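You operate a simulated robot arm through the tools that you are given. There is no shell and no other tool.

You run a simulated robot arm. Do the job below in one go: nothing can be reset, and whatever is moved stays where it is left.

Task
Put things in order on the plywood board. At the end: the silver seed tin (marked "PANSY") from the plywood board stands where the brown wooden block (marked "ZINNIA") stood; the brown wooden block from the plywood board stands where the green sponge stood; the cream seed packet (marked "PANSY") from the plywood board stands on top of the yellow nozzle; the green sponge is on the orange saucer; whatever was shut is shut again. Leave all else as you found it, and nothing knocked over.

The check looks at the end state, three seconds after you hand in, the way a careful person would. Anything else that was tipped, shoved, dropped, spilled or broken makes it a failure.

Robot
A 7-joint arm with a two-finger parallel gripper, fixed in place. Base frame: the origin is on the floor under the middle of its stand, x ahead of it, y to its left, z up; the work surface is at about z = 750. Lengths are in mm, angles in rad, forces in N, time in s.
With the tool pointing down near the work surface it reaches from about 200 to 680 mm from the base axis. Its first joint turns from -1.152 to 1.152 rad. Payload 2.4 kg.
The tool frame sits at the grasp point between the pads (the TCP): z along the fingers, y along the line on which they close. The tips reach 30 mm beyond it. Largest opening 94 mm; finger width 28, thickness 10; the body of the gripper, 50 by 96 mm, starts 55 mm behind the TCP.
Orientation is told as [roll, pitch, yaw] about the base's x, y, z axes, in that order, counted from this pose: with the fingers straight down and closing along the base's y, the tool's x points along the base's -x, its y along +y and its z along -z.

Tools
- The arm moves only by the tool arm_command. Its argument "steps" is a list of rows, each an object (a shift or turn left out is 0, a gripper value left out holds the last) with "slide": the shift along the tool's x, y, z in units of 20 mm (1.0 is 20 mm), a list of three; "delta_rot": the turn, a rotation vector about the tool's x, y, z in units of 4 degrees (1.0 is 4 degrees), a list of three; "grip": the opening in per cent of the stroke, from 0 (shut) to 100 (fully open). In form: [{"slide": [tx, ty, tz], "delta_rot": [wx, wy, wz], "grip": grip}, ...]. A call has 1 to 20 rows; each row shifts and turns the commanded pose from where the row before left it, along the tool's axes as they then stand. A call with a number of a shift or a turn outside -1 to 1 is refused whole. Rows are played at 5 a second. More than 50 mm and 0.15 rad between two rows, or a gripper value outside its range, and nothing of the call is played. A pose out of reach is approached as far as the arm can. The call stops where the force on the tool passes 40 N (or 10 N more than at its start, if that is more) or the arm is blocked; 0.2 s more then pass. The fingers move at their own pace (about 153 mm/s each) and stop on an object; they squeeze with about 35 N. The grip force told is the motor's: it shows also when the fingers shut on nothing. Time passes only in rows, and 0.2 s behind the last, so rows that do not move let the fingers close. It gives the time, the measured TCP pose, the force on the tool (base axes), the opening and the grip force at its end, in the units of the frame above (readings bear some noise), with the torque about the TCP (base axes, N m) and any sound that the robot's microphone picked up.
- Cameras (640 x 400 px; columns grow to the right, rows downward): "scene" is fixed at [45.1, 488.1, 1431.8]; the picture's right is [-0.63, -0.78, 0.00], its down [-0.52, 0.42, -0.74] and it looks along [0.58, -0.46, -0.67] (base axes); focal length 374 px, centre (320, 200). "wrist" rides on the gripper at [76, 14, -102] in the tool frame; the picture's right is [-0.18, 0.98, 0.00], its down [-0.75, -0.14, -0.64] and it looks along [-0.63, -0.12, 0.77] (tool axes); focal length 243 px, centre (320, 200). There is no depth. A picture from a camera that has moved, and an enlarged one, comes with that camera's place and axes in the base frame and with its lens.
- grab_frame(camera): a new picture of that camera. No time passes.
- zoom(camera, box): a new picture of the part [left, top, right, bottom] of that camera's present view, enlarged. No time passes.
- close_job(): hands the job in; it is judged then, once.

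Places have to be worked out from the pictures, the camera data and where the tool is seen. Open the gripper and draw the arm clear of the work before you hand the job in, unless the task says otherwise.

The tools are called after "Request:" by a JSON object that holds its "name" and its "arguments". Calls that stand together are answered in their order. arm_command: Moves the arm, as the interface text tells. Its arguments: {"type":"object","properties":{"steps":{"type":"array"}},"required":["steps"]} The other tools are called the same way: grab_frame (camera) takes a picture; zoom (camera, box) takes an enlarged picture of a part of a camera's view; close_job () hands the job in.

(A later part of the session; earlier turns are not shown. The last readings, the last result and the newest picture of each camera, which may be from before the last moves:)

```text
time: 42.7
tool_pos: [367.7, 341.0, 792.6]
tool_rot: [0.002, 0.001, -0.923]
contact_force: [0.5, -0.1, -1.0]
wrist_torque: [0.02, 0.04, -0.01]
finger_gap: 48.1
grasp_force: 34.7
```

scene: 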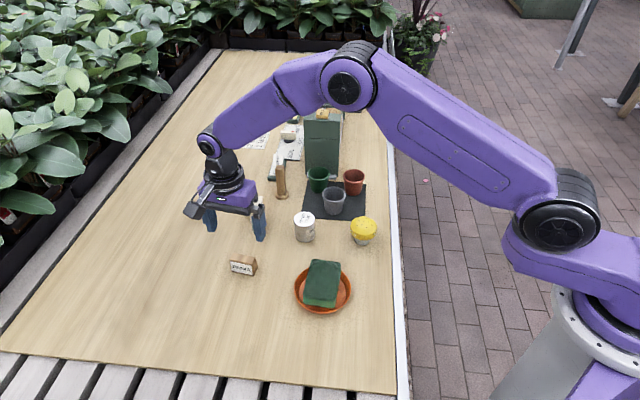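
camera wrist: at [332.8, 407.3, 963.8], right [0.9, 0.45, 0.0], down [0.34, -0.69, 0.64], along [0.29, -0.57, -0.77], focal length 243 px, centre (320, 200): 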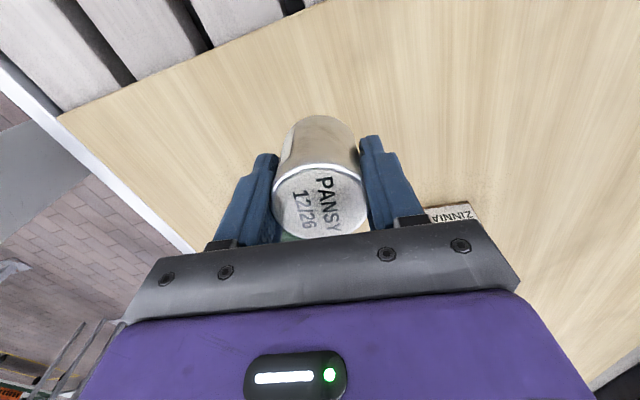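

Still free at ~793; another 1 mm in two steps.

Request:
{"name": "arm_command", "arguments": {"steps": [{"slide": [0, 0, 0.025], "grip": 0}, {"slide": [0, 0, 0.025]}, {"slide": [0, 0, 0]}]}}

```text
time: 43.5
tool_pos: [366.8, 339.8, 792.0]
tool_rot: [0.002, -0.001, -0.923]
contact_force: [-2.2, -3.7, 12.1]
wrist_torque: [-0.04, 0.15, 0.04]
finger_gap: 48.5
grasp_force: 34.7
```

Contact at 12 N, the tin is on the board. I release gradually and rise straight up.

Request:
{"name": "arm_command", "arguments": {"steps": [{"grip": 53}, {"grip": 57}, {"grip": 64}, {"grip": 80}, {"grip": 100}, {"slide": [0, 0, -0.5]}, {"slide": [0, 0, -1]}, {"slide": [0, 0, -1]}, {"slide": [0, 0, -1]}, {"slide": [0, 0, -1]}, {"slide": [0, 0, -1]}, {"slide": [0, 0, 0]}]}}

Request:
{"name": "grab_frame", "arguments": {"camera": "scene"}}

Request:
{"name": "grab_frame", "arguments": {"camera": "wrist"}}

```text
time: 46.1
tool_pos: [368.6, 339.8, 901.7]
tool_rot: [0.001, 0.001, -0.924]
contact_force: [-0.1, 0.0, -0.2]
wrist_torque: [-0.02, 0.0, 0.0]
finger_gap: 94.1
grasp_force: 0.0
```

```text
taken
```

scene: 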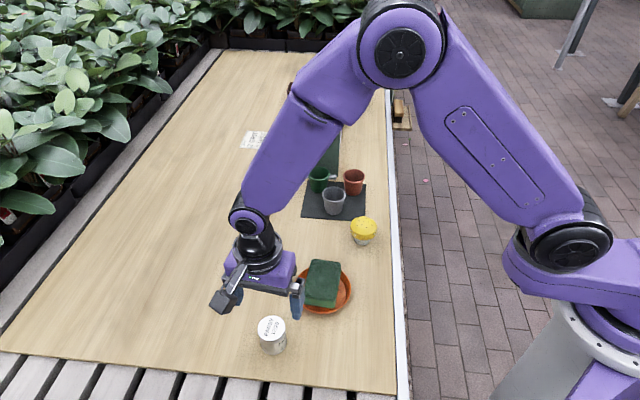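

```text
taken
camera wrist: at [333.3, 409.4, 1003.8], right [0.9, 0.45, 0.0], down [0.34, -0.69, 0.64], along [0.29, -0.57, -0.77], focal length 243 px, centre (320, 200)
```

wrist: 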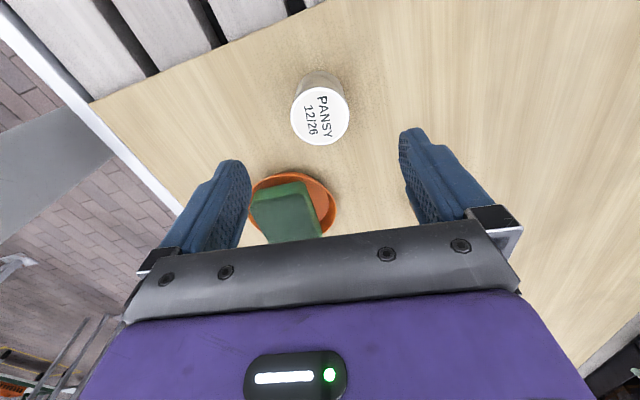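

Tin stands at the block's old spot. Before fetching the packet, I go look at the nozzle top closely: move above (452, 25) at the same height and turn to yaw −42°, the angle I'll need for the packet.

Request:
{"name": "arm_command", "arguments": {"steps": [{"slide": [-0.942, -0.385, 0], "grip": 100}, {"slide": [-0.942, -0.385, 0]}, {"slide": [-0.942, -0.385, 0]}, {"slide": [-0.942, -0.385, 0]}, {"slide": [-0.942, -0.385, 0]}, {"slide": [-0.942, -0.385, 0]}, {"slide": [-0.942, -0.385, 0]}, {"slide": [-0.942, -0.385, 0]}, {"slide": [-0.942, -0.385, 0]}, {"slide": [-0.942, -0.385, 0]}, {"slide": [-0.942, -0.385, 0]}, {"slide": [-0.942, -0.385, 0]}, {"slide": [-0.942, -0.385, 0]}, {"slide": [-0.942, -0.385, 0]}, {"slide": [-0.942, -0.385, 0]}, {"slide": [-0.942, -0.385, 0]}, {"delta_rot": [0, 0, -1]}, {"delta_rot": [0, 0, -1]}, {"delta_rot": [0, 0, -0.75]}, {"slide": [0, 0, 0]}]}}

Request:
{"name": "grab_frame", "arguments": {"camera": "wrist"}}

Request:
{"name": "grab_frame", "arguments": {"camera": "scene"}}

```text
time: 50.3
tool_pos: [449.7, 26.7, 902.0]
tool_rot: [0.003, -0.001, -0.733]
contact_force: [-0.1, 0.9, 0.0]
wrist_torque: [0.02, -0.01, -0.04]
finger_gap: 94.1
grasp_force: 0.1
```

```text
taken
camera wrist: at [402.6, 87.1, 1004.0], right [0.79, 0.61, 0.0], down [0.47, -0.61, 0.64], along [0.39, -0.51, -0.77], focal length 243 px, centre (320, 200)
```

wrist: 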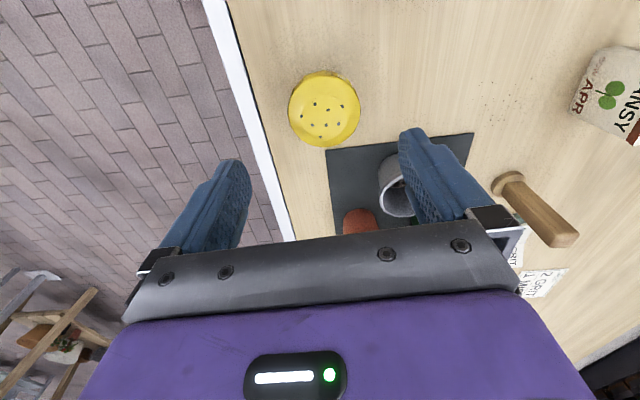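

```text
taken
```

scene: 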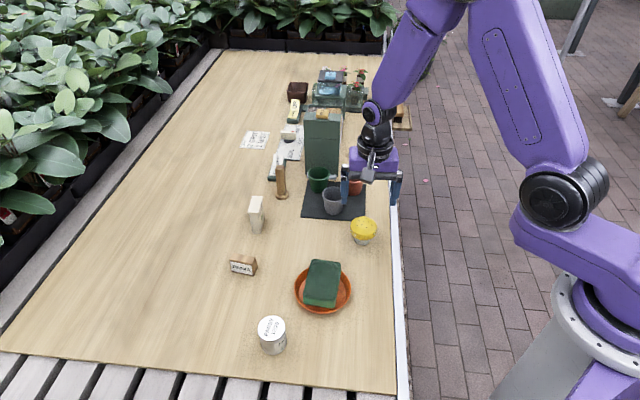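

I zoom both views on the nozzle to fix its top's centre and height, and check the rest of the scene.

Request:
{"name": "zoom", "arguments": {"camera": "wrist", "box": [264, 60, 384, 160]}}

Request:
{"name": "zoom", "arguments": {"camera": "scene", "box": [330, 200, 394, 250]}}

Request:
{"name": "zoom", "arguments": {"camera": "scene", "box": [220, 180, 300, 240]}}

Request:
{"name": "zoom", "arguments": {"camera": "wrist", "box": [540, 30, 640, 160]}}

```text
4.00 times, centred on (324, 110) of wrist
camera zoom: at [402.6, 87.1, 1004.0], right [0.79, 0.61, 0.0], down [0.47, -0.61, 0.64], along [0.39, -0.51, -0.77], focal length 970 px, centre (304, 560)
```

zoom: 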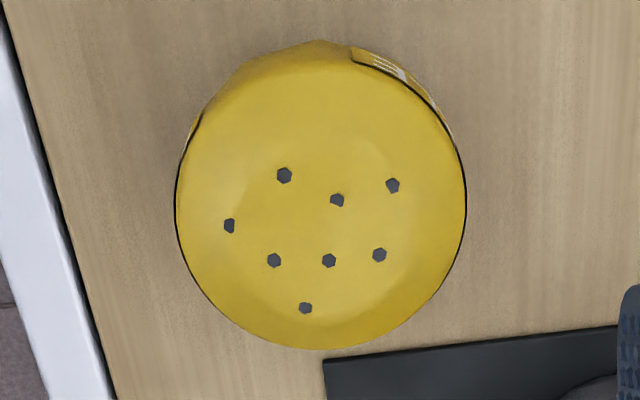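

```text
8.00 times, centred on (362, 225) of scene
camera zoom: at [45.1, 488.1, 1431.8], right [-0.63, -0.78, 0.0], down [-0.52, 0.42, -0.74], along [0.58, -0.46, -0.67], focal length 2994 px, centre (-16, 0)
```

zoom: 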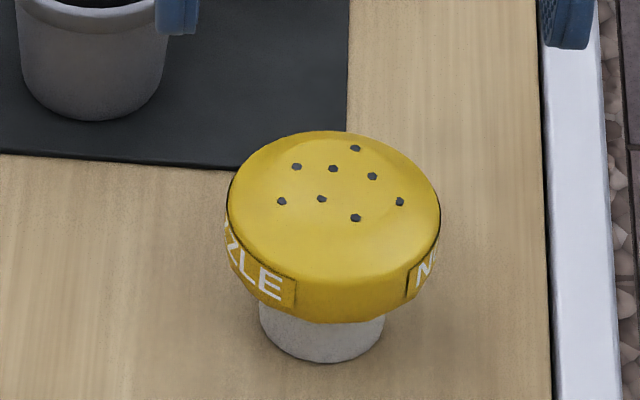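

```text
6.67 times, centred on (260, 210) of scene
camera zoom: at [45.1, 488.1, 1431.8], right [-0.63, -0.78, 0.0], down [-0.52, 0.42, -0.74], along [0.58, -0.46, -0.67], focal length 2495 px, centre (720, 133)
```

zoom: 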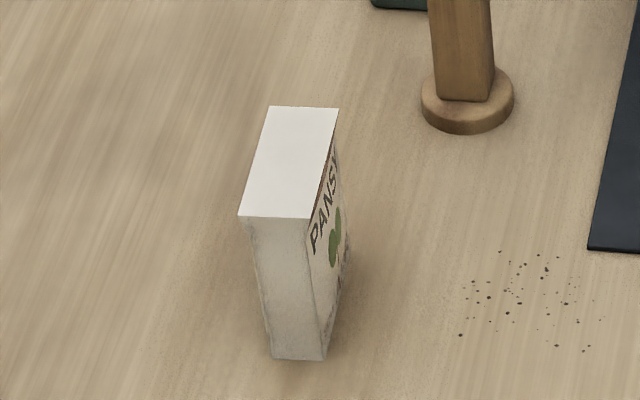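

```text
3.08 times, centred on (590, 95) of wrist
camera zoom: at [402.6, 87.1, 1004.0], right [0.79, 0.61, 0.0], down [0.47, -0.61, 0.64], along [0.39, -0.51, -0.77], focal length 746 px, centre (-511, 523)
```

zoom: 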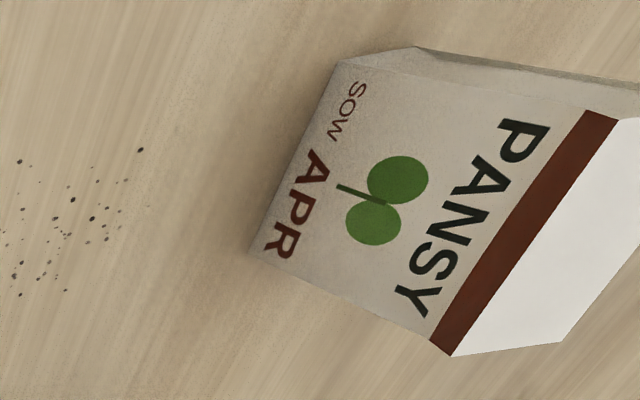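

The nozzle's cap is ~62 mm across with a slightly raised middle carrying the holes. I zoom further on it to judge whether its top is flat.

Request:
{"name": "zoom", "arguments": {"camera": "scene", "box": [346, 212, 382, 248]}}

Request:
{"name": "zoom", "arguments": {"camera": "wrist", "box": [280, 62, 370, 152]}}

```text
11.11 times, centred on (364, 230) of scene
camera zoom: at [45.1, 488.1, 1431.8], right [-0.63, -0.78, 0.0], down [-0.52, 0.42, -0.74], along [0.58, -0.46, -0.67], focal length 4158 px, centre (-169, -133)
```

zoom: 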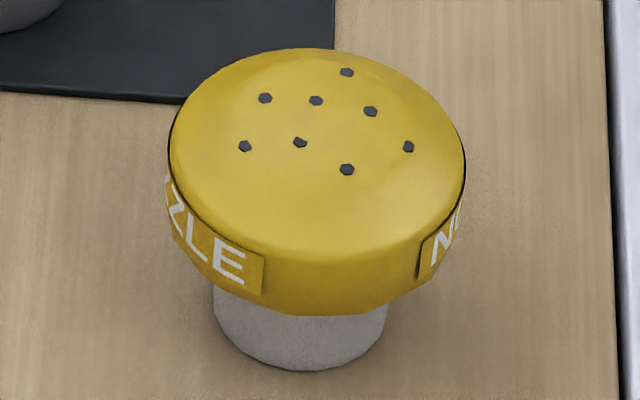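

```text
4.44 times, centred on (325, 107) of wrist
camera zoom: at [402.6, 87.1, 1004.0], right [0.79, 0.61, 0.0], down [0.47, -0.61, 0.64], along [0.39, -0.51, -0.77], focal length 1078 px, centre (298, 613)
```

zoom: 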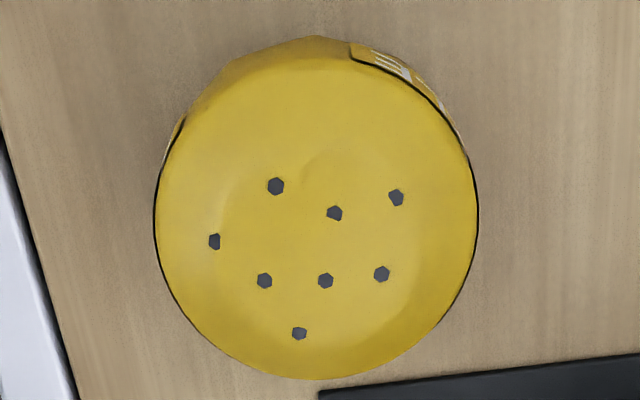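

The cap is a bevelled disc with a flat top (holes spread to ~19 mm radius), centre about (452, 26), top z ≈ 808. To calibrate the scene camera against the robot frame, I zoom on the tin and block I just placed at known tool positions.

Request:
{"name": "zoom", "arguments": {"camera": "scene", "box": [240, 305, 304, 365]}}

Request:
{"name": "zoom", "arguments": {"camera": "scene", "box": [212, 240, 276, 290]}}

```text
6.67 times, centred on (272, 335) of scene
camera zoom: at [45.1, 488.1, 1431.8], right [-0.63, -0.78, 0.0], down [-0.52, 0.42, -0.74], along [0.58, -0.46, -0.67], focal length 2495 px, centre (640, -700)
```

zoom: 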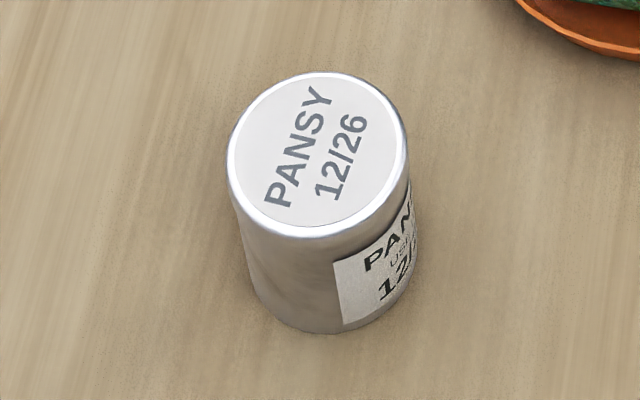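

```text
8.00 times, centred on (244, 265) of scene
camera zoom: at [45.1, 488.1, 1431.8], right [-0.63, -0.78, 0.0], down [-0.52, 0.42, -0.74], along [0.58, -0.46, -0.67], focal length 2994 px, centre (928, -320)
```

zoom: 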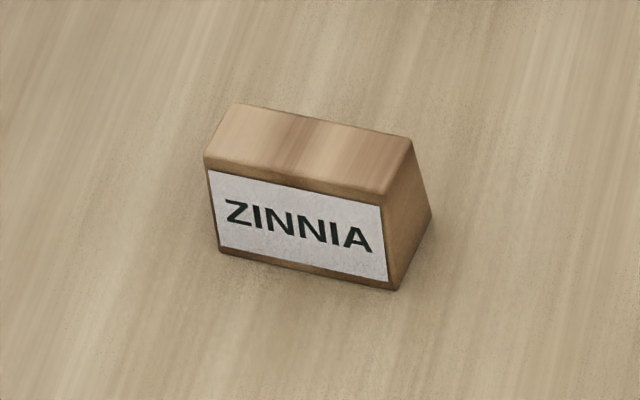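

Calibration is good: the scene view puts the tin at (367.3, 339.5), right where I released it. Now I travel at z≈902 towards the packet at about (650, 198), yaw already −42°.

Request:
{"name": "arm_command", "arguments": {"steps": [{"slide": [-0.1215, 0.934, 0], "grip": 100}, {"slide": [-0.1215, 0.934, 0]}, {"slide": [-0.1215, 0.934, 0]}, {"slide": [-0.1215, 0.934, 0]}, {"slide": [-0.1215, 0.934, 0]}, {"slide": [-0.1215, 0.934, 0]}, {"slide": [-0.1215, 0.934, 0]}, {"slide": [-0.1215, 0.934, 0]}, {"slide": [-0.1215, 0.934, 0]}, {"slide": [-0.1215, 0.934, 0]}, {"slide": [-0.1215, 0.934, 0]}, {"slide": [-0.1215, 0.934, 0]}, {"slide": [0, 0, 0]}]}}

Request:
{"name": "grab_frame", "arguments": {"camera": "wrist"}}

Request:
{"name": "grab_frame", "arguments": {"camera": "scene"}}

```text
time: 53.1
tool_pos: [621.2, 175.0, 903.3]
tool_rot: [0.002, 0.001, -0.731]
contact_force: [0.0, 0.5, 0.0]
wrist_torque: [-0.01, 0.01, 0.0]
finger_gap: 94.1
grasp_force: 0.1
```

```text
taken
camera wrist: at [574.6, 236.0, 1004.6], right [0.79, 0.61, 0.0], down [0.47, -0.61, 0.64], along [0.39, -0.51, -0.77], focal length 243 px, centre (320, 200)
```

wrist: 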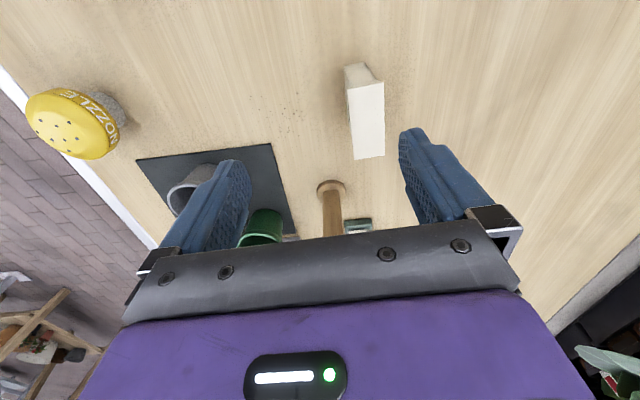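

```text
taken
```

scene: 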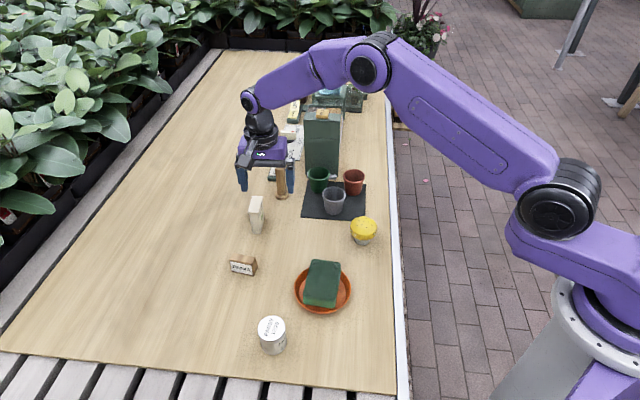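

I zoom on the packet to refine its position and angle from this closer viewpoint.

Request:
{"name": "zoom", "arguments": {"camera": "wrist", "box": [316, 52, 412, 172]}}

```text
3.33 times, centred on (364, 112) of wrist
camera zoom: at [574.6, 236.0, 1004.6], right [0.79, 0.61, 0.0], down [0.47, -0.61, 0.64], along [0.39, -0.51, -0.77], focal length 809 px, centre (173, 493)
```

zoom: 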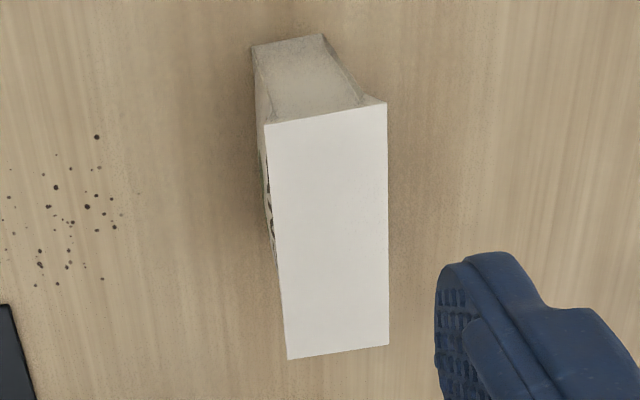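

The packet is about 58 × 20–25 mm (flaring towards the top), 73 mm tall, centred at (649.8, 197.9), long axis −42°. Its end faces look vertical, so gripping along the long axis is cleaner; I turn the tool by about +90° to yaw +47.8° up here first.

Request:
{"name": "arm_command", "arguments": {"steps": [{"delta_rot": [0, 0, -1], "grip": 100}, {"delta_rot": [0, 0, -1]}, {"delta_rot": [0, 0, -1]}, {"delta_rot": [0, 0, -1]}, {"delta_rot": [0, 0, -1]}, {"delta_rot": [0, 0, -1]}, {"delta_rot": [0, 0, -1]}, {"delta_rot": [0, 0, -1]}, {"delta_rot": [0, 0, -1]}, {"delta_rot": [0, 0, -1]}, {"delta_rot": [0, 0, -1]}, {"delta_rot": [0, 0, -1]}, {"delta_rot": [0, 0, -1]}, {"delta_rot": [0, 0, -1]}, {"delta_rot": [0, 0, -1]}, {"delta_rot": [0, 0, -1]}, {"delta_rot": [0, 0, -1]}, {"delta_rot": [0, 0, -1]}, {"delta_rot": [0, 0, -1]}, {"delta_rot": [0, 0, -1]}]}}

```text
time: 57.3
tool_pos: [621.8, 172.6, 901.7]
tool_rot: [0.0, -0.001, 0.666]
contact_force: [-0.2, -0.2, 0.7]
wrist_torque: [0.0, 0.0, 0.01]
finger_gap: 93.9
grasp_force: 0.1
```

Yaw is 38°; I finish the last 9.6° and shift over the packet's centre, staying high.

Request:
{"name": "arm_command", "arguments": {"steps": [{"delta_rot": [0, 0, -1], "grip": 100}, {"delta_rot": [0, 0, -1]}, {"delta_rot": [0, 0, -0.4]}, {"slide": [-0.612, -0.08, 0]}, {"slide": [-0.612, -0.08, 0]}, {"slide": [-0.612, -0.08, 0]}, {"slide": [0, 0, 0]}]}}

Request:
{"name": "grab_frame", "arguments": {"camera": "wrist"}}

Request:
{"name": "zoom", "arguments": {"camera": "scene", "box": [210, 150, 330, 250]}}

```text
time: 58.9
tool_pos: [649.3, 196.8, 902.5]
tool_rot: [-0.001, -0.001, 0.832]
contact_force: [-0.1, -0.6, -1.1]
wrist_torque: [-0.03, 0.05, 0.02]
finger_gap: 93.9
grasp_force: 0.0
```

```text
taken
camera wrist: at [588.0, 150.6, 1003.6], right [-0.6, 0.8, 0.0], down [0.61, 0.46, 0.64], along [0.51, 0.39, -0.77], focal length 243 px, centre (320, 200)
```

wrist: 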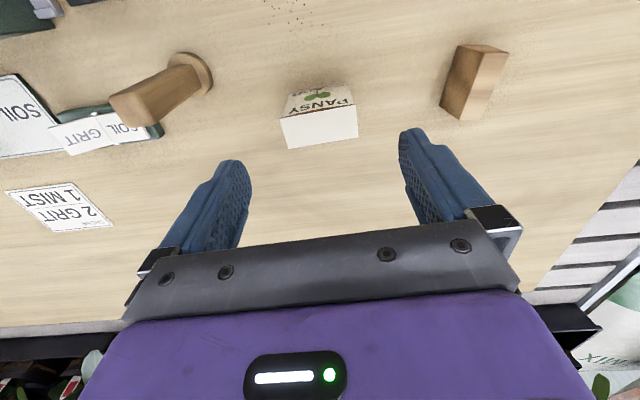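

```text
4.00 times, centred on (270, 200) of scene
camera zoom: at [45.1, 488.1, 1431.8], right [-0.63, -0.78, 0.0], down [-0.52, 0.42, -0.74], along [0.58, -0.46, -0.67], focal length 1497 px, centre (520, 200)
```

zoom: 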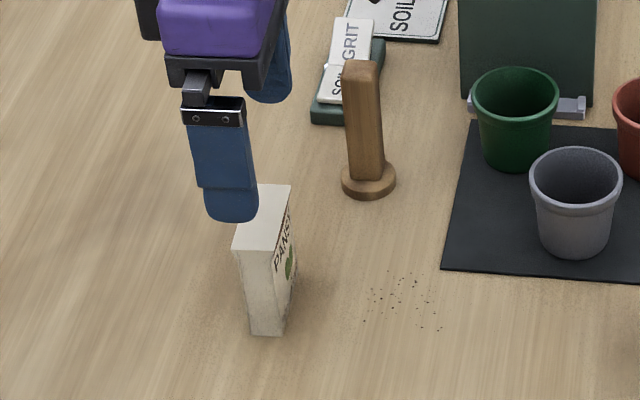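

The tool reached (649.3, 196.8). I zoom the wrist view to verify the packet's centring between the fingers.

Request:
{"name": "zoom", "arguments": {"camera": "wrist", "box": [256, 60, 384, 160]}}

```text
4.00 times, centred on (320, 110) of wrist
camera zoom: at [588.0, 150.6, 1003.6], right [-0.6, 0.8, 0.0], down [0.61, 0.46, 0.64], along [0.51, 0.39, -0.77], focal length 970 px, centre (320, 560)
```

zoom: 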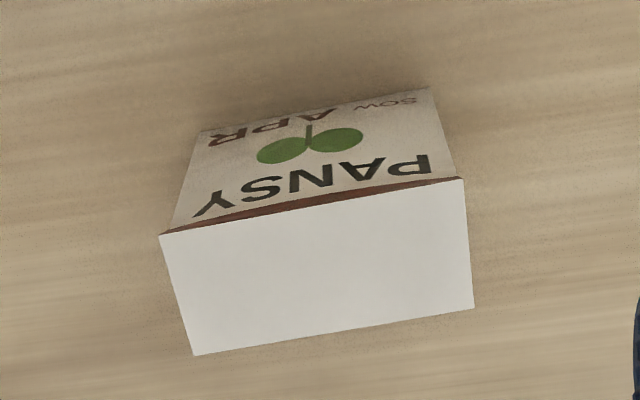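

The packet's top centre is (650.1, 197.4), within 1 mm of the tool, and its axis agrees. I descend 104 mm so the tips sit ~20 mm above the board, then close.

Request:
{"name": "arm_command", "arguments": {"steps": [{"slide": [0, 0, 1], "grip": 100}, {"slide": [0, 0, 1]}, {"slide": [0, 0, 1]}, {"slide": [0, 0, 1]}, {"slide": [0, 0, 0.8]}, {"slide": [0, 0, 0.4]}, {"slide": [0, 0, 0]}]}}

Request:
{"name": "zoom", "arguments": {"camera": "scene", "box": [210, 160, 330, 250]}}

Request:
{"name": "grab_frame", "arguments": {"camera": "wrist"}}

```text
time: 60.5
tool_pos: [651.5, 198.3, 797.8]
tool_rot: [0.0, -0.002, 0.83]
contact_force: [0.6, -0.3, 0.6]
wrist_torque: [0.0, -0.03, 0.0]
finger_gap: 94.0
grasp_force: 0.1
```

```text
4.44 times, centred on (270, 205) of scene
camera zoom: at [45.1, 488.1, 1431.8], right [-0.63, -0.78, 0.0], down [-0.52, 0.42, -0.74], along [0.58, -0.46, -0.67], focal length 1663 px, centre (542, 178)
```

zoom: 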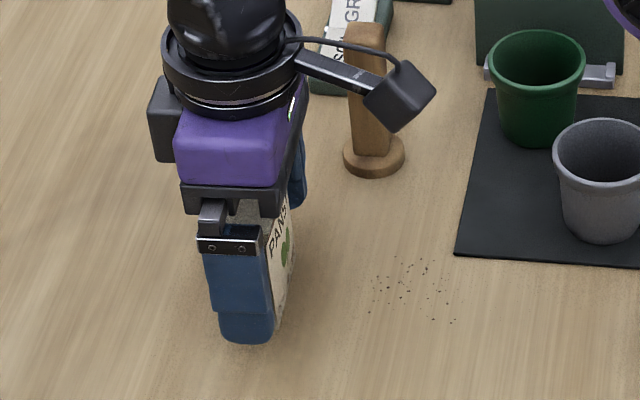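

```text
taken
camera wrist: at [588.7, 150.5, 899.7], right [-0.6, 0.8, 0.0], down [0.61, 0.46, 0.64], along [0.51, 0.39, -0.77], focal length 243 px, centre (320, 200)
```

wrist: 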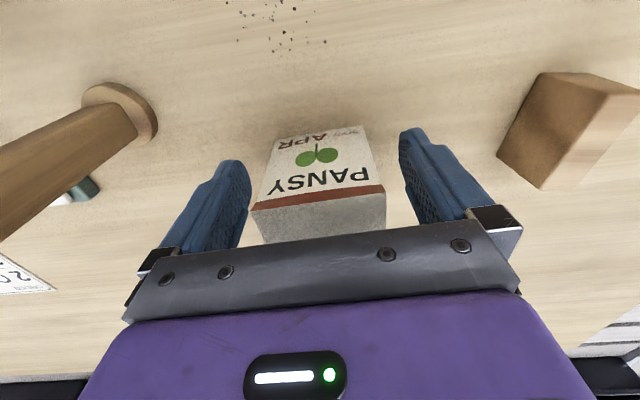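

The packet stands squarely between the open fingers. I close on it.

Request:
{"name": "arm_command", "arguments": {"steps": [{"grip": 80}, {"grip": 66}, {"grip": 0}, {"grip": 0}, {"grip": 0}]}}

```text
time: 61.7
tool_pos: [650.3, 196.5, 798.2]
tool_rot: [0.0, -0.002, 0.832]
contact_force: [-0.4, -0.6, 0.3]
wrist_torque: [-0.02, -0.01, 0.01]
finger_gap: 61.2
grasp_force: 34.7
```

Gripped at 61 mm with 35 N. I lift 100 mm and check that it hangs straight.

Request:
{"name": "arm_command", "arguments": {"steps": [{"slide": [0, 0, -0.4], "grip": 0}, {"slide": [0, 0, -0.8]}, {"slide": [0, 0, -1]}, {"slide": [0, 0, -1]}, {"slide": [0, 0, -1]}, {"slide": [0, 0, -0.8]}, {"slide": [0, 0, 0]}]}}

Request:
{"name": "zoom", "arguments": {"camera": "scene", "box": [210, 130, 330, 230]}}

Request:
{"name": "grab_frame", "arguments": {"camera": "wrist"}}

```text
time: 63.3
tool_pos: [651.3, 198.4, 897.8]
tool_rot: [0.0, -0.001, 0.833]
contact_force: [-0.1, 0.1, -0.1]
wrist_torque: [0.0, -0.02, 0.0]
finger_gap: 61.2
grasp_force: 35.1
```

```text
4.00 times, centred on (270, 180) of scene
camera zoom: at [45.1, 488.1, 1431.8], right [-0.63, -0.78, 0.0], down [-0.52, 0.42, -0.74], along [0.58, -0.46, -0.67], focal length 1497 px, centre (520, 280)
```

zoom: 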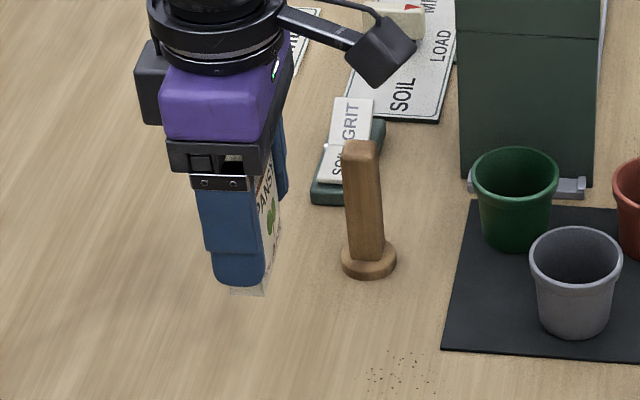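

```text
taken
camera wrist: at [588.8, 150.0, 999.9], right [-0.6, 0.8, 0.0], down [0.61, 0.46, 0.64], along [0.51, 0.39, -0.77], focal length 243 px, centre (320, 200)
```

wrist: 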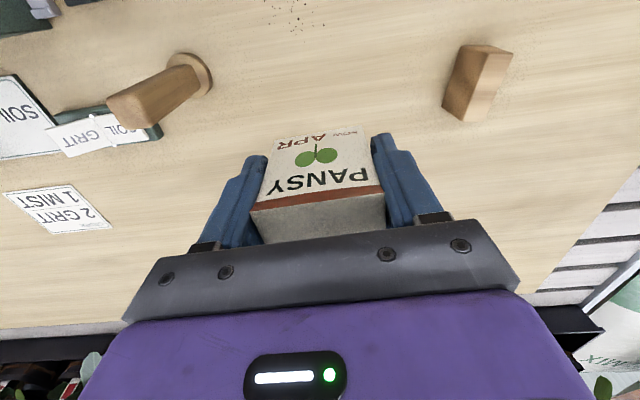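

The packet hangs straight. I carry it at this height to above the nozzle at (452.2, 26.5).

Request:
{"name": "arm_command", "arguments": {"steps": [{"slide": [0.927, 0.1116, 0], "grip": 0}, {"slide": [0.927, 0.1116, 0]}, {"slide": [0.927, 0.1116, 0]}, {"slide": [0.927, 0.1116, 0]}, {"slide": [0.927, 0.1116, 0]}, {"slide": [0.927, 0.1116, 0]}, {"slide": [0.927, 0.1116, 0]}, {"slide": [0.927, 0.1116, 0]}, {"slide": [0.927, 0.1116, 0]}, {"slide": [0.927, 0.1116, 0]}, {"slide": [0.927, 0.1116, 0]}, {"slide": [0.927, 0.1116, 0]}, {"slide": [0.927, 0.1116, 0]}, {"slide": [0.927, 0.1116, 0]}, {"slide": [0, 0, 0]}]}}

Request:
{"name": "zoom", "arguments": {"camera": "scene", "box": [310, 160, 410, 250]}}

Request:
{"name": "grab_frame", "arguments": {"camera": "wrist"}}

```text
time: 66.5
tool_pos: [453.4, 27.1, 898.8]
tool_rot: [-0.001, -0.001, 0.832]
contact_force: [0.0, 0.8, 0.1]
wrist_torque: [0.03, 0.03, -0.02]
finger_gap: 61.2
grasp_force: 35.2
```

```text
4.44 times, centred on (360, 205) of scene
camera zoom: at [45.1, 488.1, 1431.8], right [-0.63, -0.78, 0.0], down [-0.52, 0.42, -0.74], along [0.58, -0.46, -0.67], focal length 1663 px, centre (142, 178)
```

zoom: 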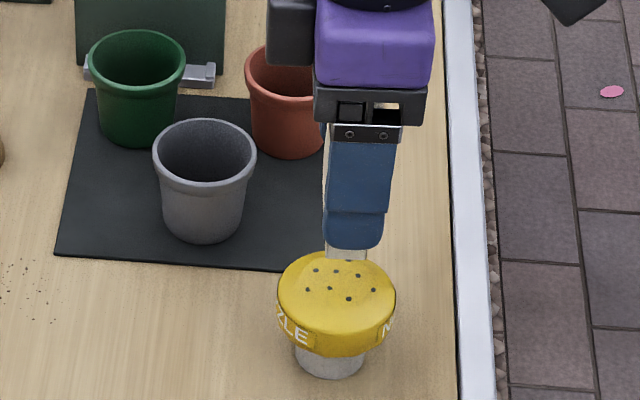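

```text
taken
camera wrist: at [391.6, -20.2, 1000.7], right [-0.6, 0.8, 0.0], down [0.61, 0.46, 0.64], along [0.51, 0.39, -0.77], focal length 243 px, centre (320, 200)
```

wrist: 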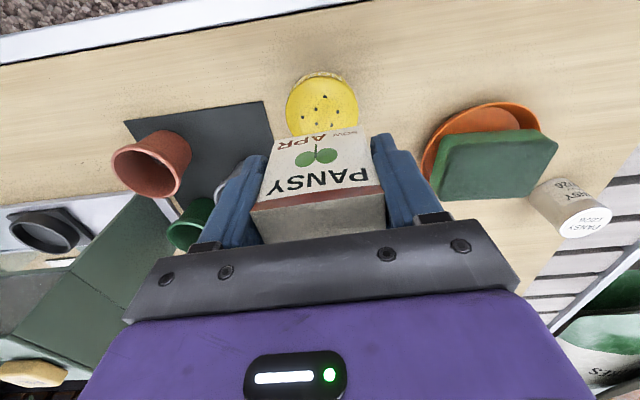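

The packet is above the nozzle; the scene projection of the packet's plumb line matches the nozzle's centre within ~2 mm. I check the other direction in the wrist view.

Request:
{"name": "zoom", "arguments": {"camera": "wrist", "box": [256, 50, 396, 150]}}

Request:
{"name": "zoom", "arguments": {"camera": "scene", "box": [340, 200, 390, 250]}}

```text
4.00 times, centred on (326, 100) of wrist
camera zoom: at [391.6, -20.2, 1000.7], right [-0.6, 0.8, 0.0], down [0.61, 0.46, 0.64], along [0.51, 0.39, -0.77], focal length 970 px, centre (296, 600)
```

zoom: 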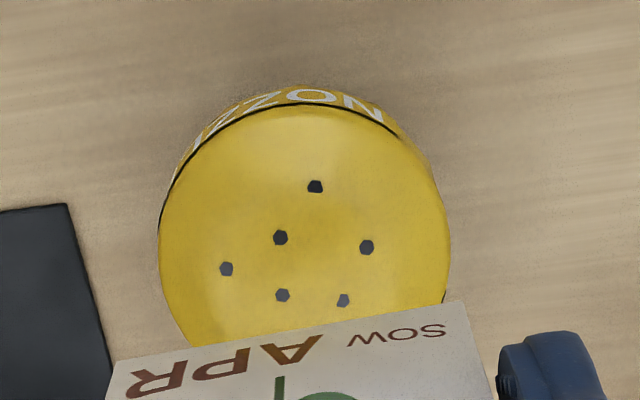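

```text
8.00 times, centred on (365, 225) of scene
camera zoom: at [45.1, 488.1, 1431.8], right [-0.63, -0.78, 0.0], down [-0.52, 0.42, -0.74], along [0.58, -0.46, -0.67], focal length 2994 px, centre (-40, 0)
```

zoom: 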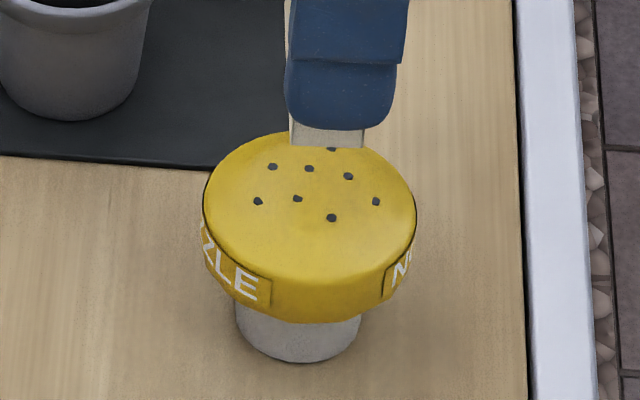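

Both views put the nozzle's centre at (452.2, 27), under the packet to within 1 mm. I lower 34 mm, leaving roughly 6–8 mm, then feel for contact.

Request:
{"name": "arm_command", "arguments": {"steps": [{"slide": [0, 0, 0.6], "grip": 0}, {"slide": [0, 0, 0.5]}, {"slide": [0, 0, 0.4]}, {"slide": [0, 0, 0.2]}, {"slide": [0, 0, 0]}]}}

Request:
{"name": "zoom", "arguments": {"camera": "scene", "box": [335, 190, 395, 250]}}

```text
time: 67.7
tool_pos: [452.5, 27.6, 864.9]
tool_rot: [0.001, -0.002, 0.833]
contact_force: [0.4, -0.7, 0.2]
wrist_torque: [0.03, -0.02, 0.02]
finger_gap: 61.1
grasp_force: 35.2
```

```text
6.67 times, centred on (365, 220) of scene
camera zoom: at [45.1, 488.1, 1431.8], right [-0.63, -0.78, 0.0], down [-0.52, 0.42, -0.74], along [0.58, -0.46, -0.67], focal length 2495 px, centre (20, 67)
```

zoom: 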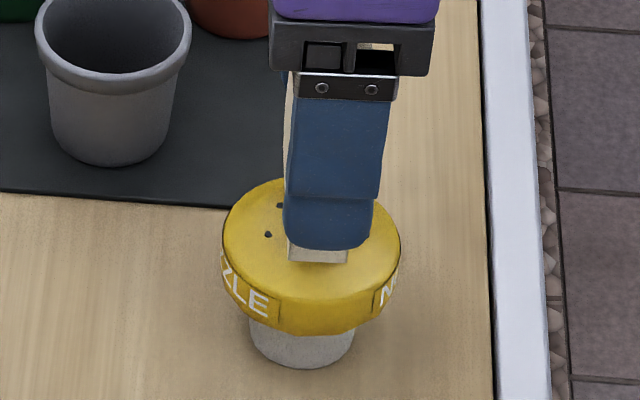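

The packet bottom is close above the nozzle, centred. I descend 4 mm in 1 mm steps.

Request:
{"name": "arm_command", "arguments": {"steps": [{"slide": [0, 0, 0.05], "grip": 0}, {"slide": [0, 0, 0.05]}, {"slide": [0, 0, 0.05]}, {"slide": [0, 0, 0.05]}, {"slide": [0, 0, 0]}]}}

```text
time: 68.9
tool_pos: [453.6, 28.0, 860.4]
tool_rot: [-0.001, -0.002, 0.832]
contact_force: [0.6, 0.5, -0.9]
wrist_torque: [0.02, -0.01, 0.02]
finger_gap: 61.4
grasp_force: 35.1
```

No contact at 860.4; I continue 1.5 mm in half-mm steps.

Request:
{"name": "arm_command", "arguments": {"steps": [{"slide": [0, 0, 0.025], "grip": 0}, {"slide": [0, 0, 0.025]}, {"slide": [0, 0, 0.025]}, {"slide": [0, 0, 0]}]}}

```text
time: 69.9
tool_pos: [452.3, 26.5, 858.3]
tool_rot: [-0.001, -0.002, 0.833]
contact_force: [-0.8, -0.7, 0.3]
wrist_torque: [-0.01, 0.0, -0.01]
finger_gap: 61.5
grasp_force: 34.8
```

Still free; another 1.5 mm.

Request:
{"name": "arm_command", "arguments": {"steps": [{"slide": [0, 0, 0.025], "grip": 0}, {"slide": [0, 0, 0.025]}, {"slide": [0, 0, 0.025]}, {"slide": [0, 0, 0]}]}}

```text
time: 70.9
tool_pos: [452.0, 27.5, 858.4]
tool_rot: [-0.004, -0.001, 0.831]
contact_force: [0.3, 0.4, 9.7]
wrist_torque: [0.04, 0.01, 0.01]
finger_gap: 61.3
grasp_force: 34.8
```

Contact: 9.7 N straight up with almost no torque, so the packet stands flat on the nozzle top. I check the pictures before releasing.

Request:
{"name": "zoom", "arguments": {"camera": "scene", "box": [335, 190, 395, 250]}}

Request:
{"name": "zoom", "arguments": {"camera": "wrist", "box": [220, 60, 420, 220]}}

```text
6.67 times, centred on (365, 220) of scene
camera zoom: at [45.0, 488.1, 1431.8], right [-0.63, -0.78, 0.0], down [-0.52, 0.42, -0.74], along [0.58, -0.46, -0.67], focal length 2495 px, centre (20, 67)
```

zoom: 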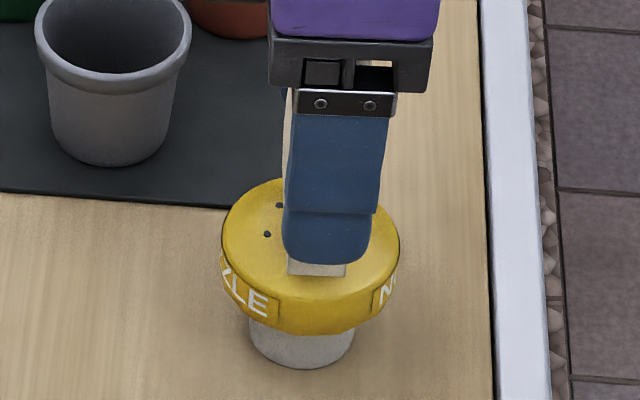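

```text
2.50 times, centred on (320, 140) of wrist
camera zoom: at [391.0, -20.1, 959.4], right [-0.6, 0.8, 0.0], down [0.61, 0.46, 0.64], along [0.51, 0.39, -0.77], focal length 606 px, centre (320, 350)
```

zoom: 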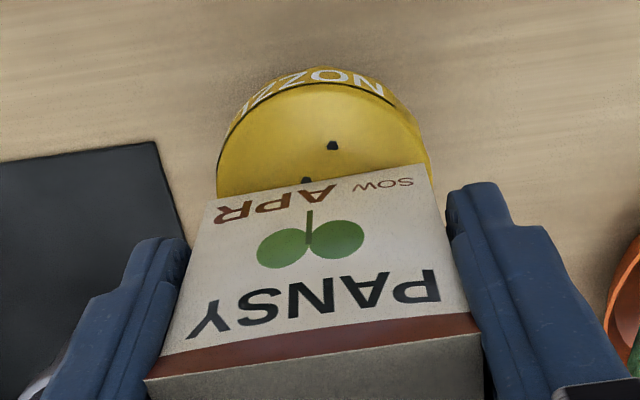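

The packet's base centre computes to (452.8, 27.1), on the nozzle's centre within 1 mm. I ease off 0.4 mm and open gradually.

Request:
{"name": "arm_command", "arguments": {"steps": [{"slide": [0, 0, -0.02], "grip": 0}, {"grip": 66}, {"grip": 67}, {"grip": 69}, {"grip": 72}, {"grip": 78}, {"grip": 86}, {"grip": 100}, {"grip": 100}]}}

Request:
{"name": "zoom", "arguments": {"camera": "scene", "box": [335, 190, 395, 250]}}

Request:
{"name": "zoom", "arguments": {"camera": "wrist", "box": [220, 60, 420, 220]}}

```text
time: 72.9
tool_pos: [452.9, 27.7, 857.5]
tool_rot: [-0.001, -0.002, 0.832]
contact_force: [-0.1, 0.9, -0.1]
wrist_torque: [-0.03, 0.0, 0.04]
finger_gap: 94.1
grasp_force: 0.1
```

```text
6.67 times, centred on (365, 220) of scene
camera zoom: at [45.1, 488.1, 1431.8], right [-0.63, -0.78, 0.0], down [-0.52, 0.42, -0.74], along [0.58, -0.46, -0.67], focal length 2495 px, centre (20, 67)
```

zoom: 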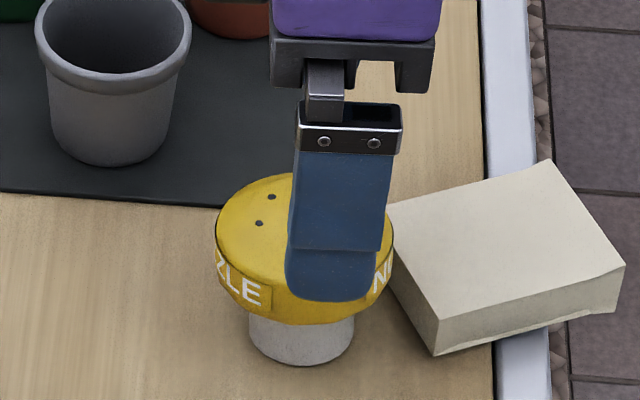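

```text
2.50 times, centred on (320, 140) of wrist
camera zoom: at [390.5, -20.3, 959.5], right [-0.6, 0.8, 0.0], down [0.61, 0.46, 0.64], along [0.51, 0.39, -0.77], focal length 606 px, centre (320, 350)
```

zoom: 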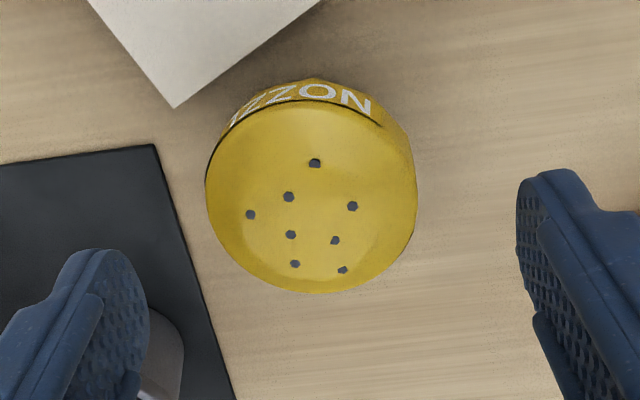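

The packet toppled off on release and now lies beside the nozzle at the board's edge. Before moving anything I look carefully at how it lies and whether it is touching the nozzle.

Request:
{"name": "grab_frame", "arguments": {"camera": "scene"}}

Request:
{"name": "zoom", "arguments": {"camera": "scene", "box": [340, 200, 450, 270]}}

Request:
{"name": "grab_frame", "arguments": {"camera": "wrist"}}

```text
taken
```

scene: 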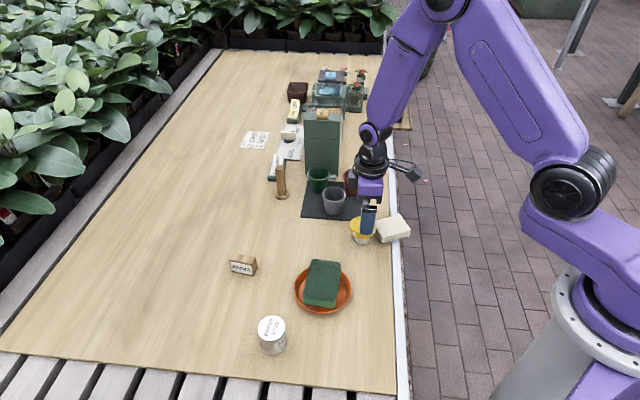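

```text
5.71 times, centred on (395, 235) of scene
camera zoom: at [45.1, 488.1, 1431.8], right [-0.63, -0.78, 0.0], down [-0.52, 0.42, -0.74], along [0.58, -0.46, -0.67], focal length 2138 px, centre (-109, 0)
```

zoom: 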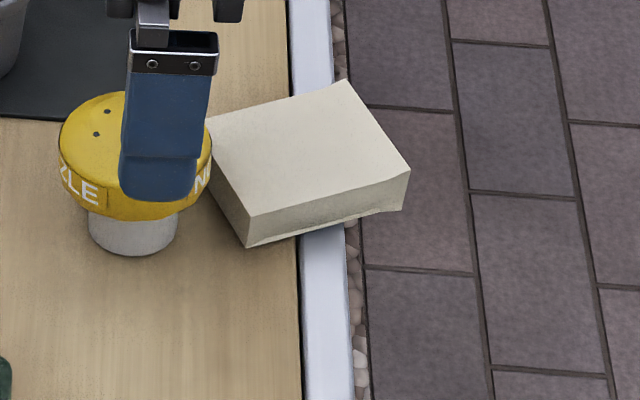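

```text
taken
camera wrist: at [390.5, -20.3, 959.5], right [-0.6, 0.8, 0.0], down [0.61, 0.46, 0.64], along [0.51, 0.39, -0.77], focal length 243 px, centre (320, 200)
```

wrist: 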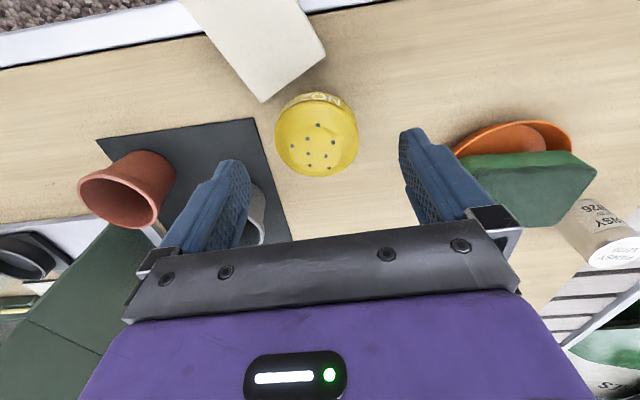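

It seems to lie on its broad face, overhanging the board's white edge. I let 0.2 s pass without moving to see whether it is at rest.

Request:
{"name": "arm_command", "arguments": {"steps": [{"slide": [0, 0, 0], "grip": 100}]}}

Request:
{"name": "zoom", "arguments": {"camera": "scene", "box": [340, 200, 450, 270]}}

```text
time: 73.3
tool_pos: [452.5, 26.4, 857.7]
tool_rot: [-0.001, -0.003, 0.834]
contact_force: [0.1, 0.8, -0.2]
wrist_torque: [0.01, -0.02, 0.0]
finger_gap: 94.0
grasp_force: 0.1
```

```text
5.71 times, centred on (395, 235) of scene
camera zoom: at [45.1, 488.1, 1431.8], right [-0.63, -0.78, 0.0], down [-0.52, 0.42, -0.74], along [0.58, -0.46, -0.67], focal length 2138 px, centre (-109, 0)
```

zoom: 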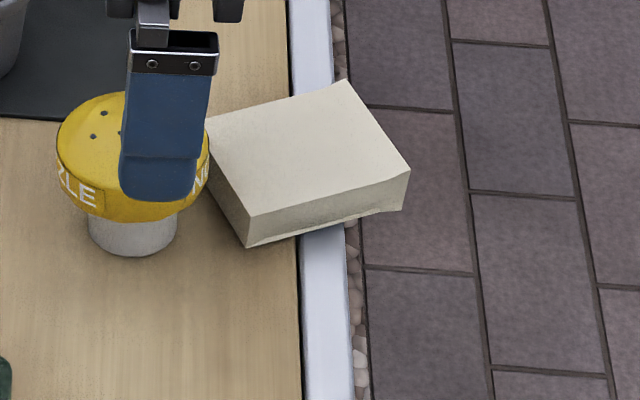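

The packet is at rest, but the nozzle's yellow cap appears to have shifted slightly between the two pictures. I take a closer look at the nozzle from both cameras.

Request:
{"name": "zoom", "arguments": {"camera": "scene", "box": [330, 200, 394, 250]}}

Request:
{"name": "zoom", "arguments": {"camera": "wrist", "box": [256, 80, 376, 190]}}

Request:
{"name": "zoom", "arguments": {"camera": "wrist", "box": [160, 0, 360, 110]}}

```text
8.00 times, centred on (362, 225) of scene
camera zoom: at [45.1, 488.1, 1431.8], right [-0.63, -0.78, 0.0], down [-0.52, 0.42, -0.74], along [0.58, -0.46, -0.67], focal length 2994 px, centre (-16, 0)
```

zoom: 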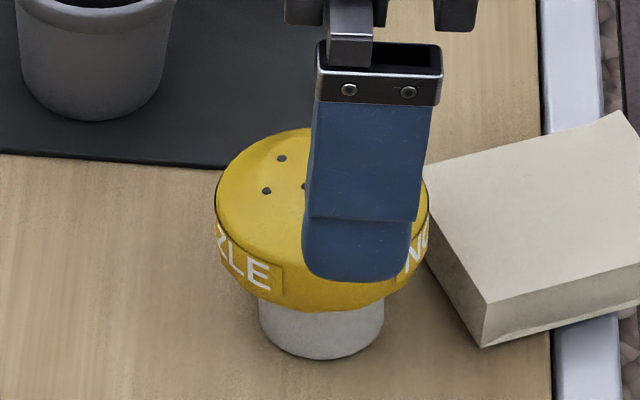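

```text
3.64 times, centred on (316, 135) of wrist
camera zoom: at [390.6, -20.3, 959.5], right [-0.6, 0.8, 0.0], down [0.61, 0.46, 0.64], along [0.51, 0.39, -0.77], focal length 882 px, centre (334, 436)
```

zoom: 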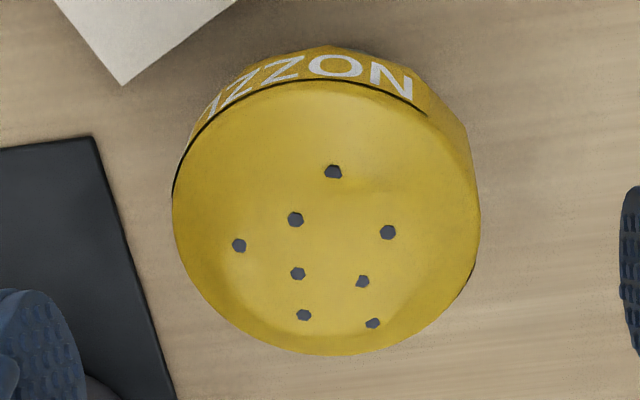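

```text
3.20 times, centred on (260, 55) of wrist
camera zoom: at [390.6, -20.3, 959.5], right [-0.6, 0.8, 0.0], down [0.61, 0.46, 0.64], along [0.51, 0.39, -0.77], focal length 776 px, centre (512, 664)
```

zoom: 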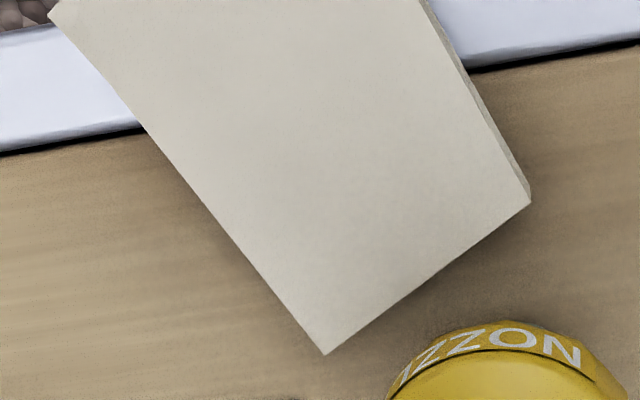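

The nozzle seems to be tilted by ~4° (front of its base slightly raised), perhaps rocking after the packet fell. I let another 0.2 s pass to see whether it is settling.

Request:
{"name": "arm_command", "arguments": {"steps": [{"slide": [0, 0, 0], "grip": 100}]}}

Request:
{"name": "zoom", "arguments": {"camera": "scene", "box": [330, 200, 394, 250]}}

Request:
{"name": "zoom", "arguments": {"camera": "wrist", "box": [256, 80, 376, 190]}}

```text
time: 73.7
tool_pos: [452.1, 26.7, 857.9]
tool_rot: [-0.001, -0.003, 0.833]
contact_force: [0.0, 1.1, -0.3]
wrist_torque: [0.01, -0.01, -0.01]
finger_gap: 94.0
grasp_force: 0.3
```

```text
8.00 times, centred on (362, 225) of scene
camera zoom: at [45.1, 488.1, 1431.8], right [-0.63, -0.78, 0.0], down [-0.52, 0.42, -0.74], along [0.58, -0.46, -0.67], focal length 2994 px, centre (-16, 0)
```

zoom: 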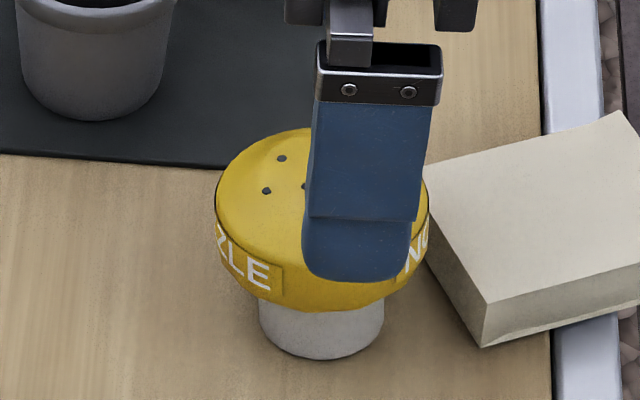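

```text
3.64 times, centred on (316, 135) of wrist
camera zoom: at [390.6, -20.3, 959.5], right [-0.6, 0.8, 0.0], down [0.61, 0.46, 0.64], along [0.51, 0.39, -0.77], focal length 882 px, centre (334, 436)
```

zoom: 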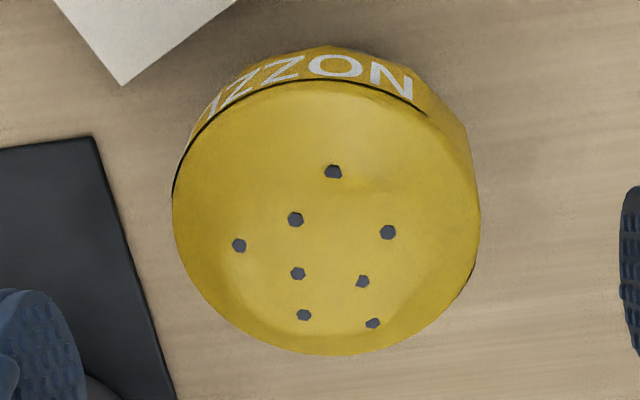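

Nothing moves now: the nozzle has settled with a small lean and the packet lies flat at the board edge (top at z≈775, centre about (427, −44)). I raise the gripper straight up to get an unobstructed look.

Request:
{"name": "arm_command", "arguments": {"steps": [{"slide": [0, 0, -0.3], "grip": 100}, {"slide": [0, 0, -0.7]}, {"slide": [0, 0, -1]}, {"slide": [0, 0, -1]}, {"slide": [0, 0, -1]}, {"slide": [0, 0, 0]}]}}

Request:
{"name": "zoom", "arguments": {"camera": "scene", "box": [330, 200, 430, 270]}}

Request:
{"name": "zoom", "arguments": {"camera": "wrist", "box": [180, 0, 400, 160]}}

```text
time: 75.1
tool_pos: [452.0, 26.5, 935.9]
tool_rot: [-0.001, -0.002, 0.831]
contact_force: [-0.1, 0.0, -0.2]
wrist_torque: [0.01, -0.02, 0.01]
finger_gap: 94.3
grasp_force: 0.1
```

```text
5.71 times, centred on (380, 235) of scene
camera zoom: at [45.1, 488.1, 1431.8], right [-0.63, -0.78, 0.0], down [-0.52, 0.42, -0.74], along [0.58, -0.46, -0.67], focal length 2138 px, centre (-23, 0)
```

zoom: 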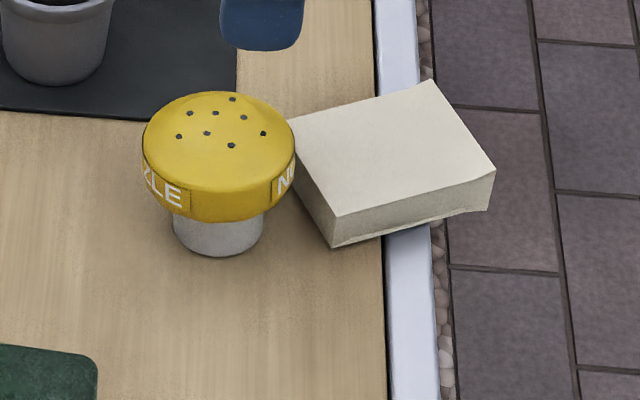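

```text
2.50 times, centred on (290, 80) of wrist
camera zoom: at [390.6, -20.3, 1038.7], right [-0.6, 0.8, 0.0], down [0.61, 0.46, 0.64], along [0.51, 0.39, -0.77], focal length 606 px, centre (395, 500)
```

zoom: 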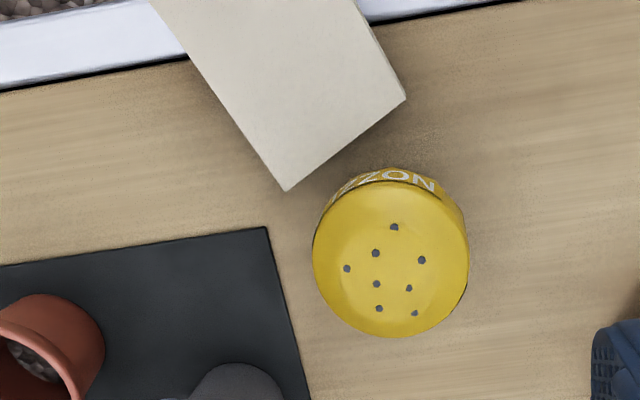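

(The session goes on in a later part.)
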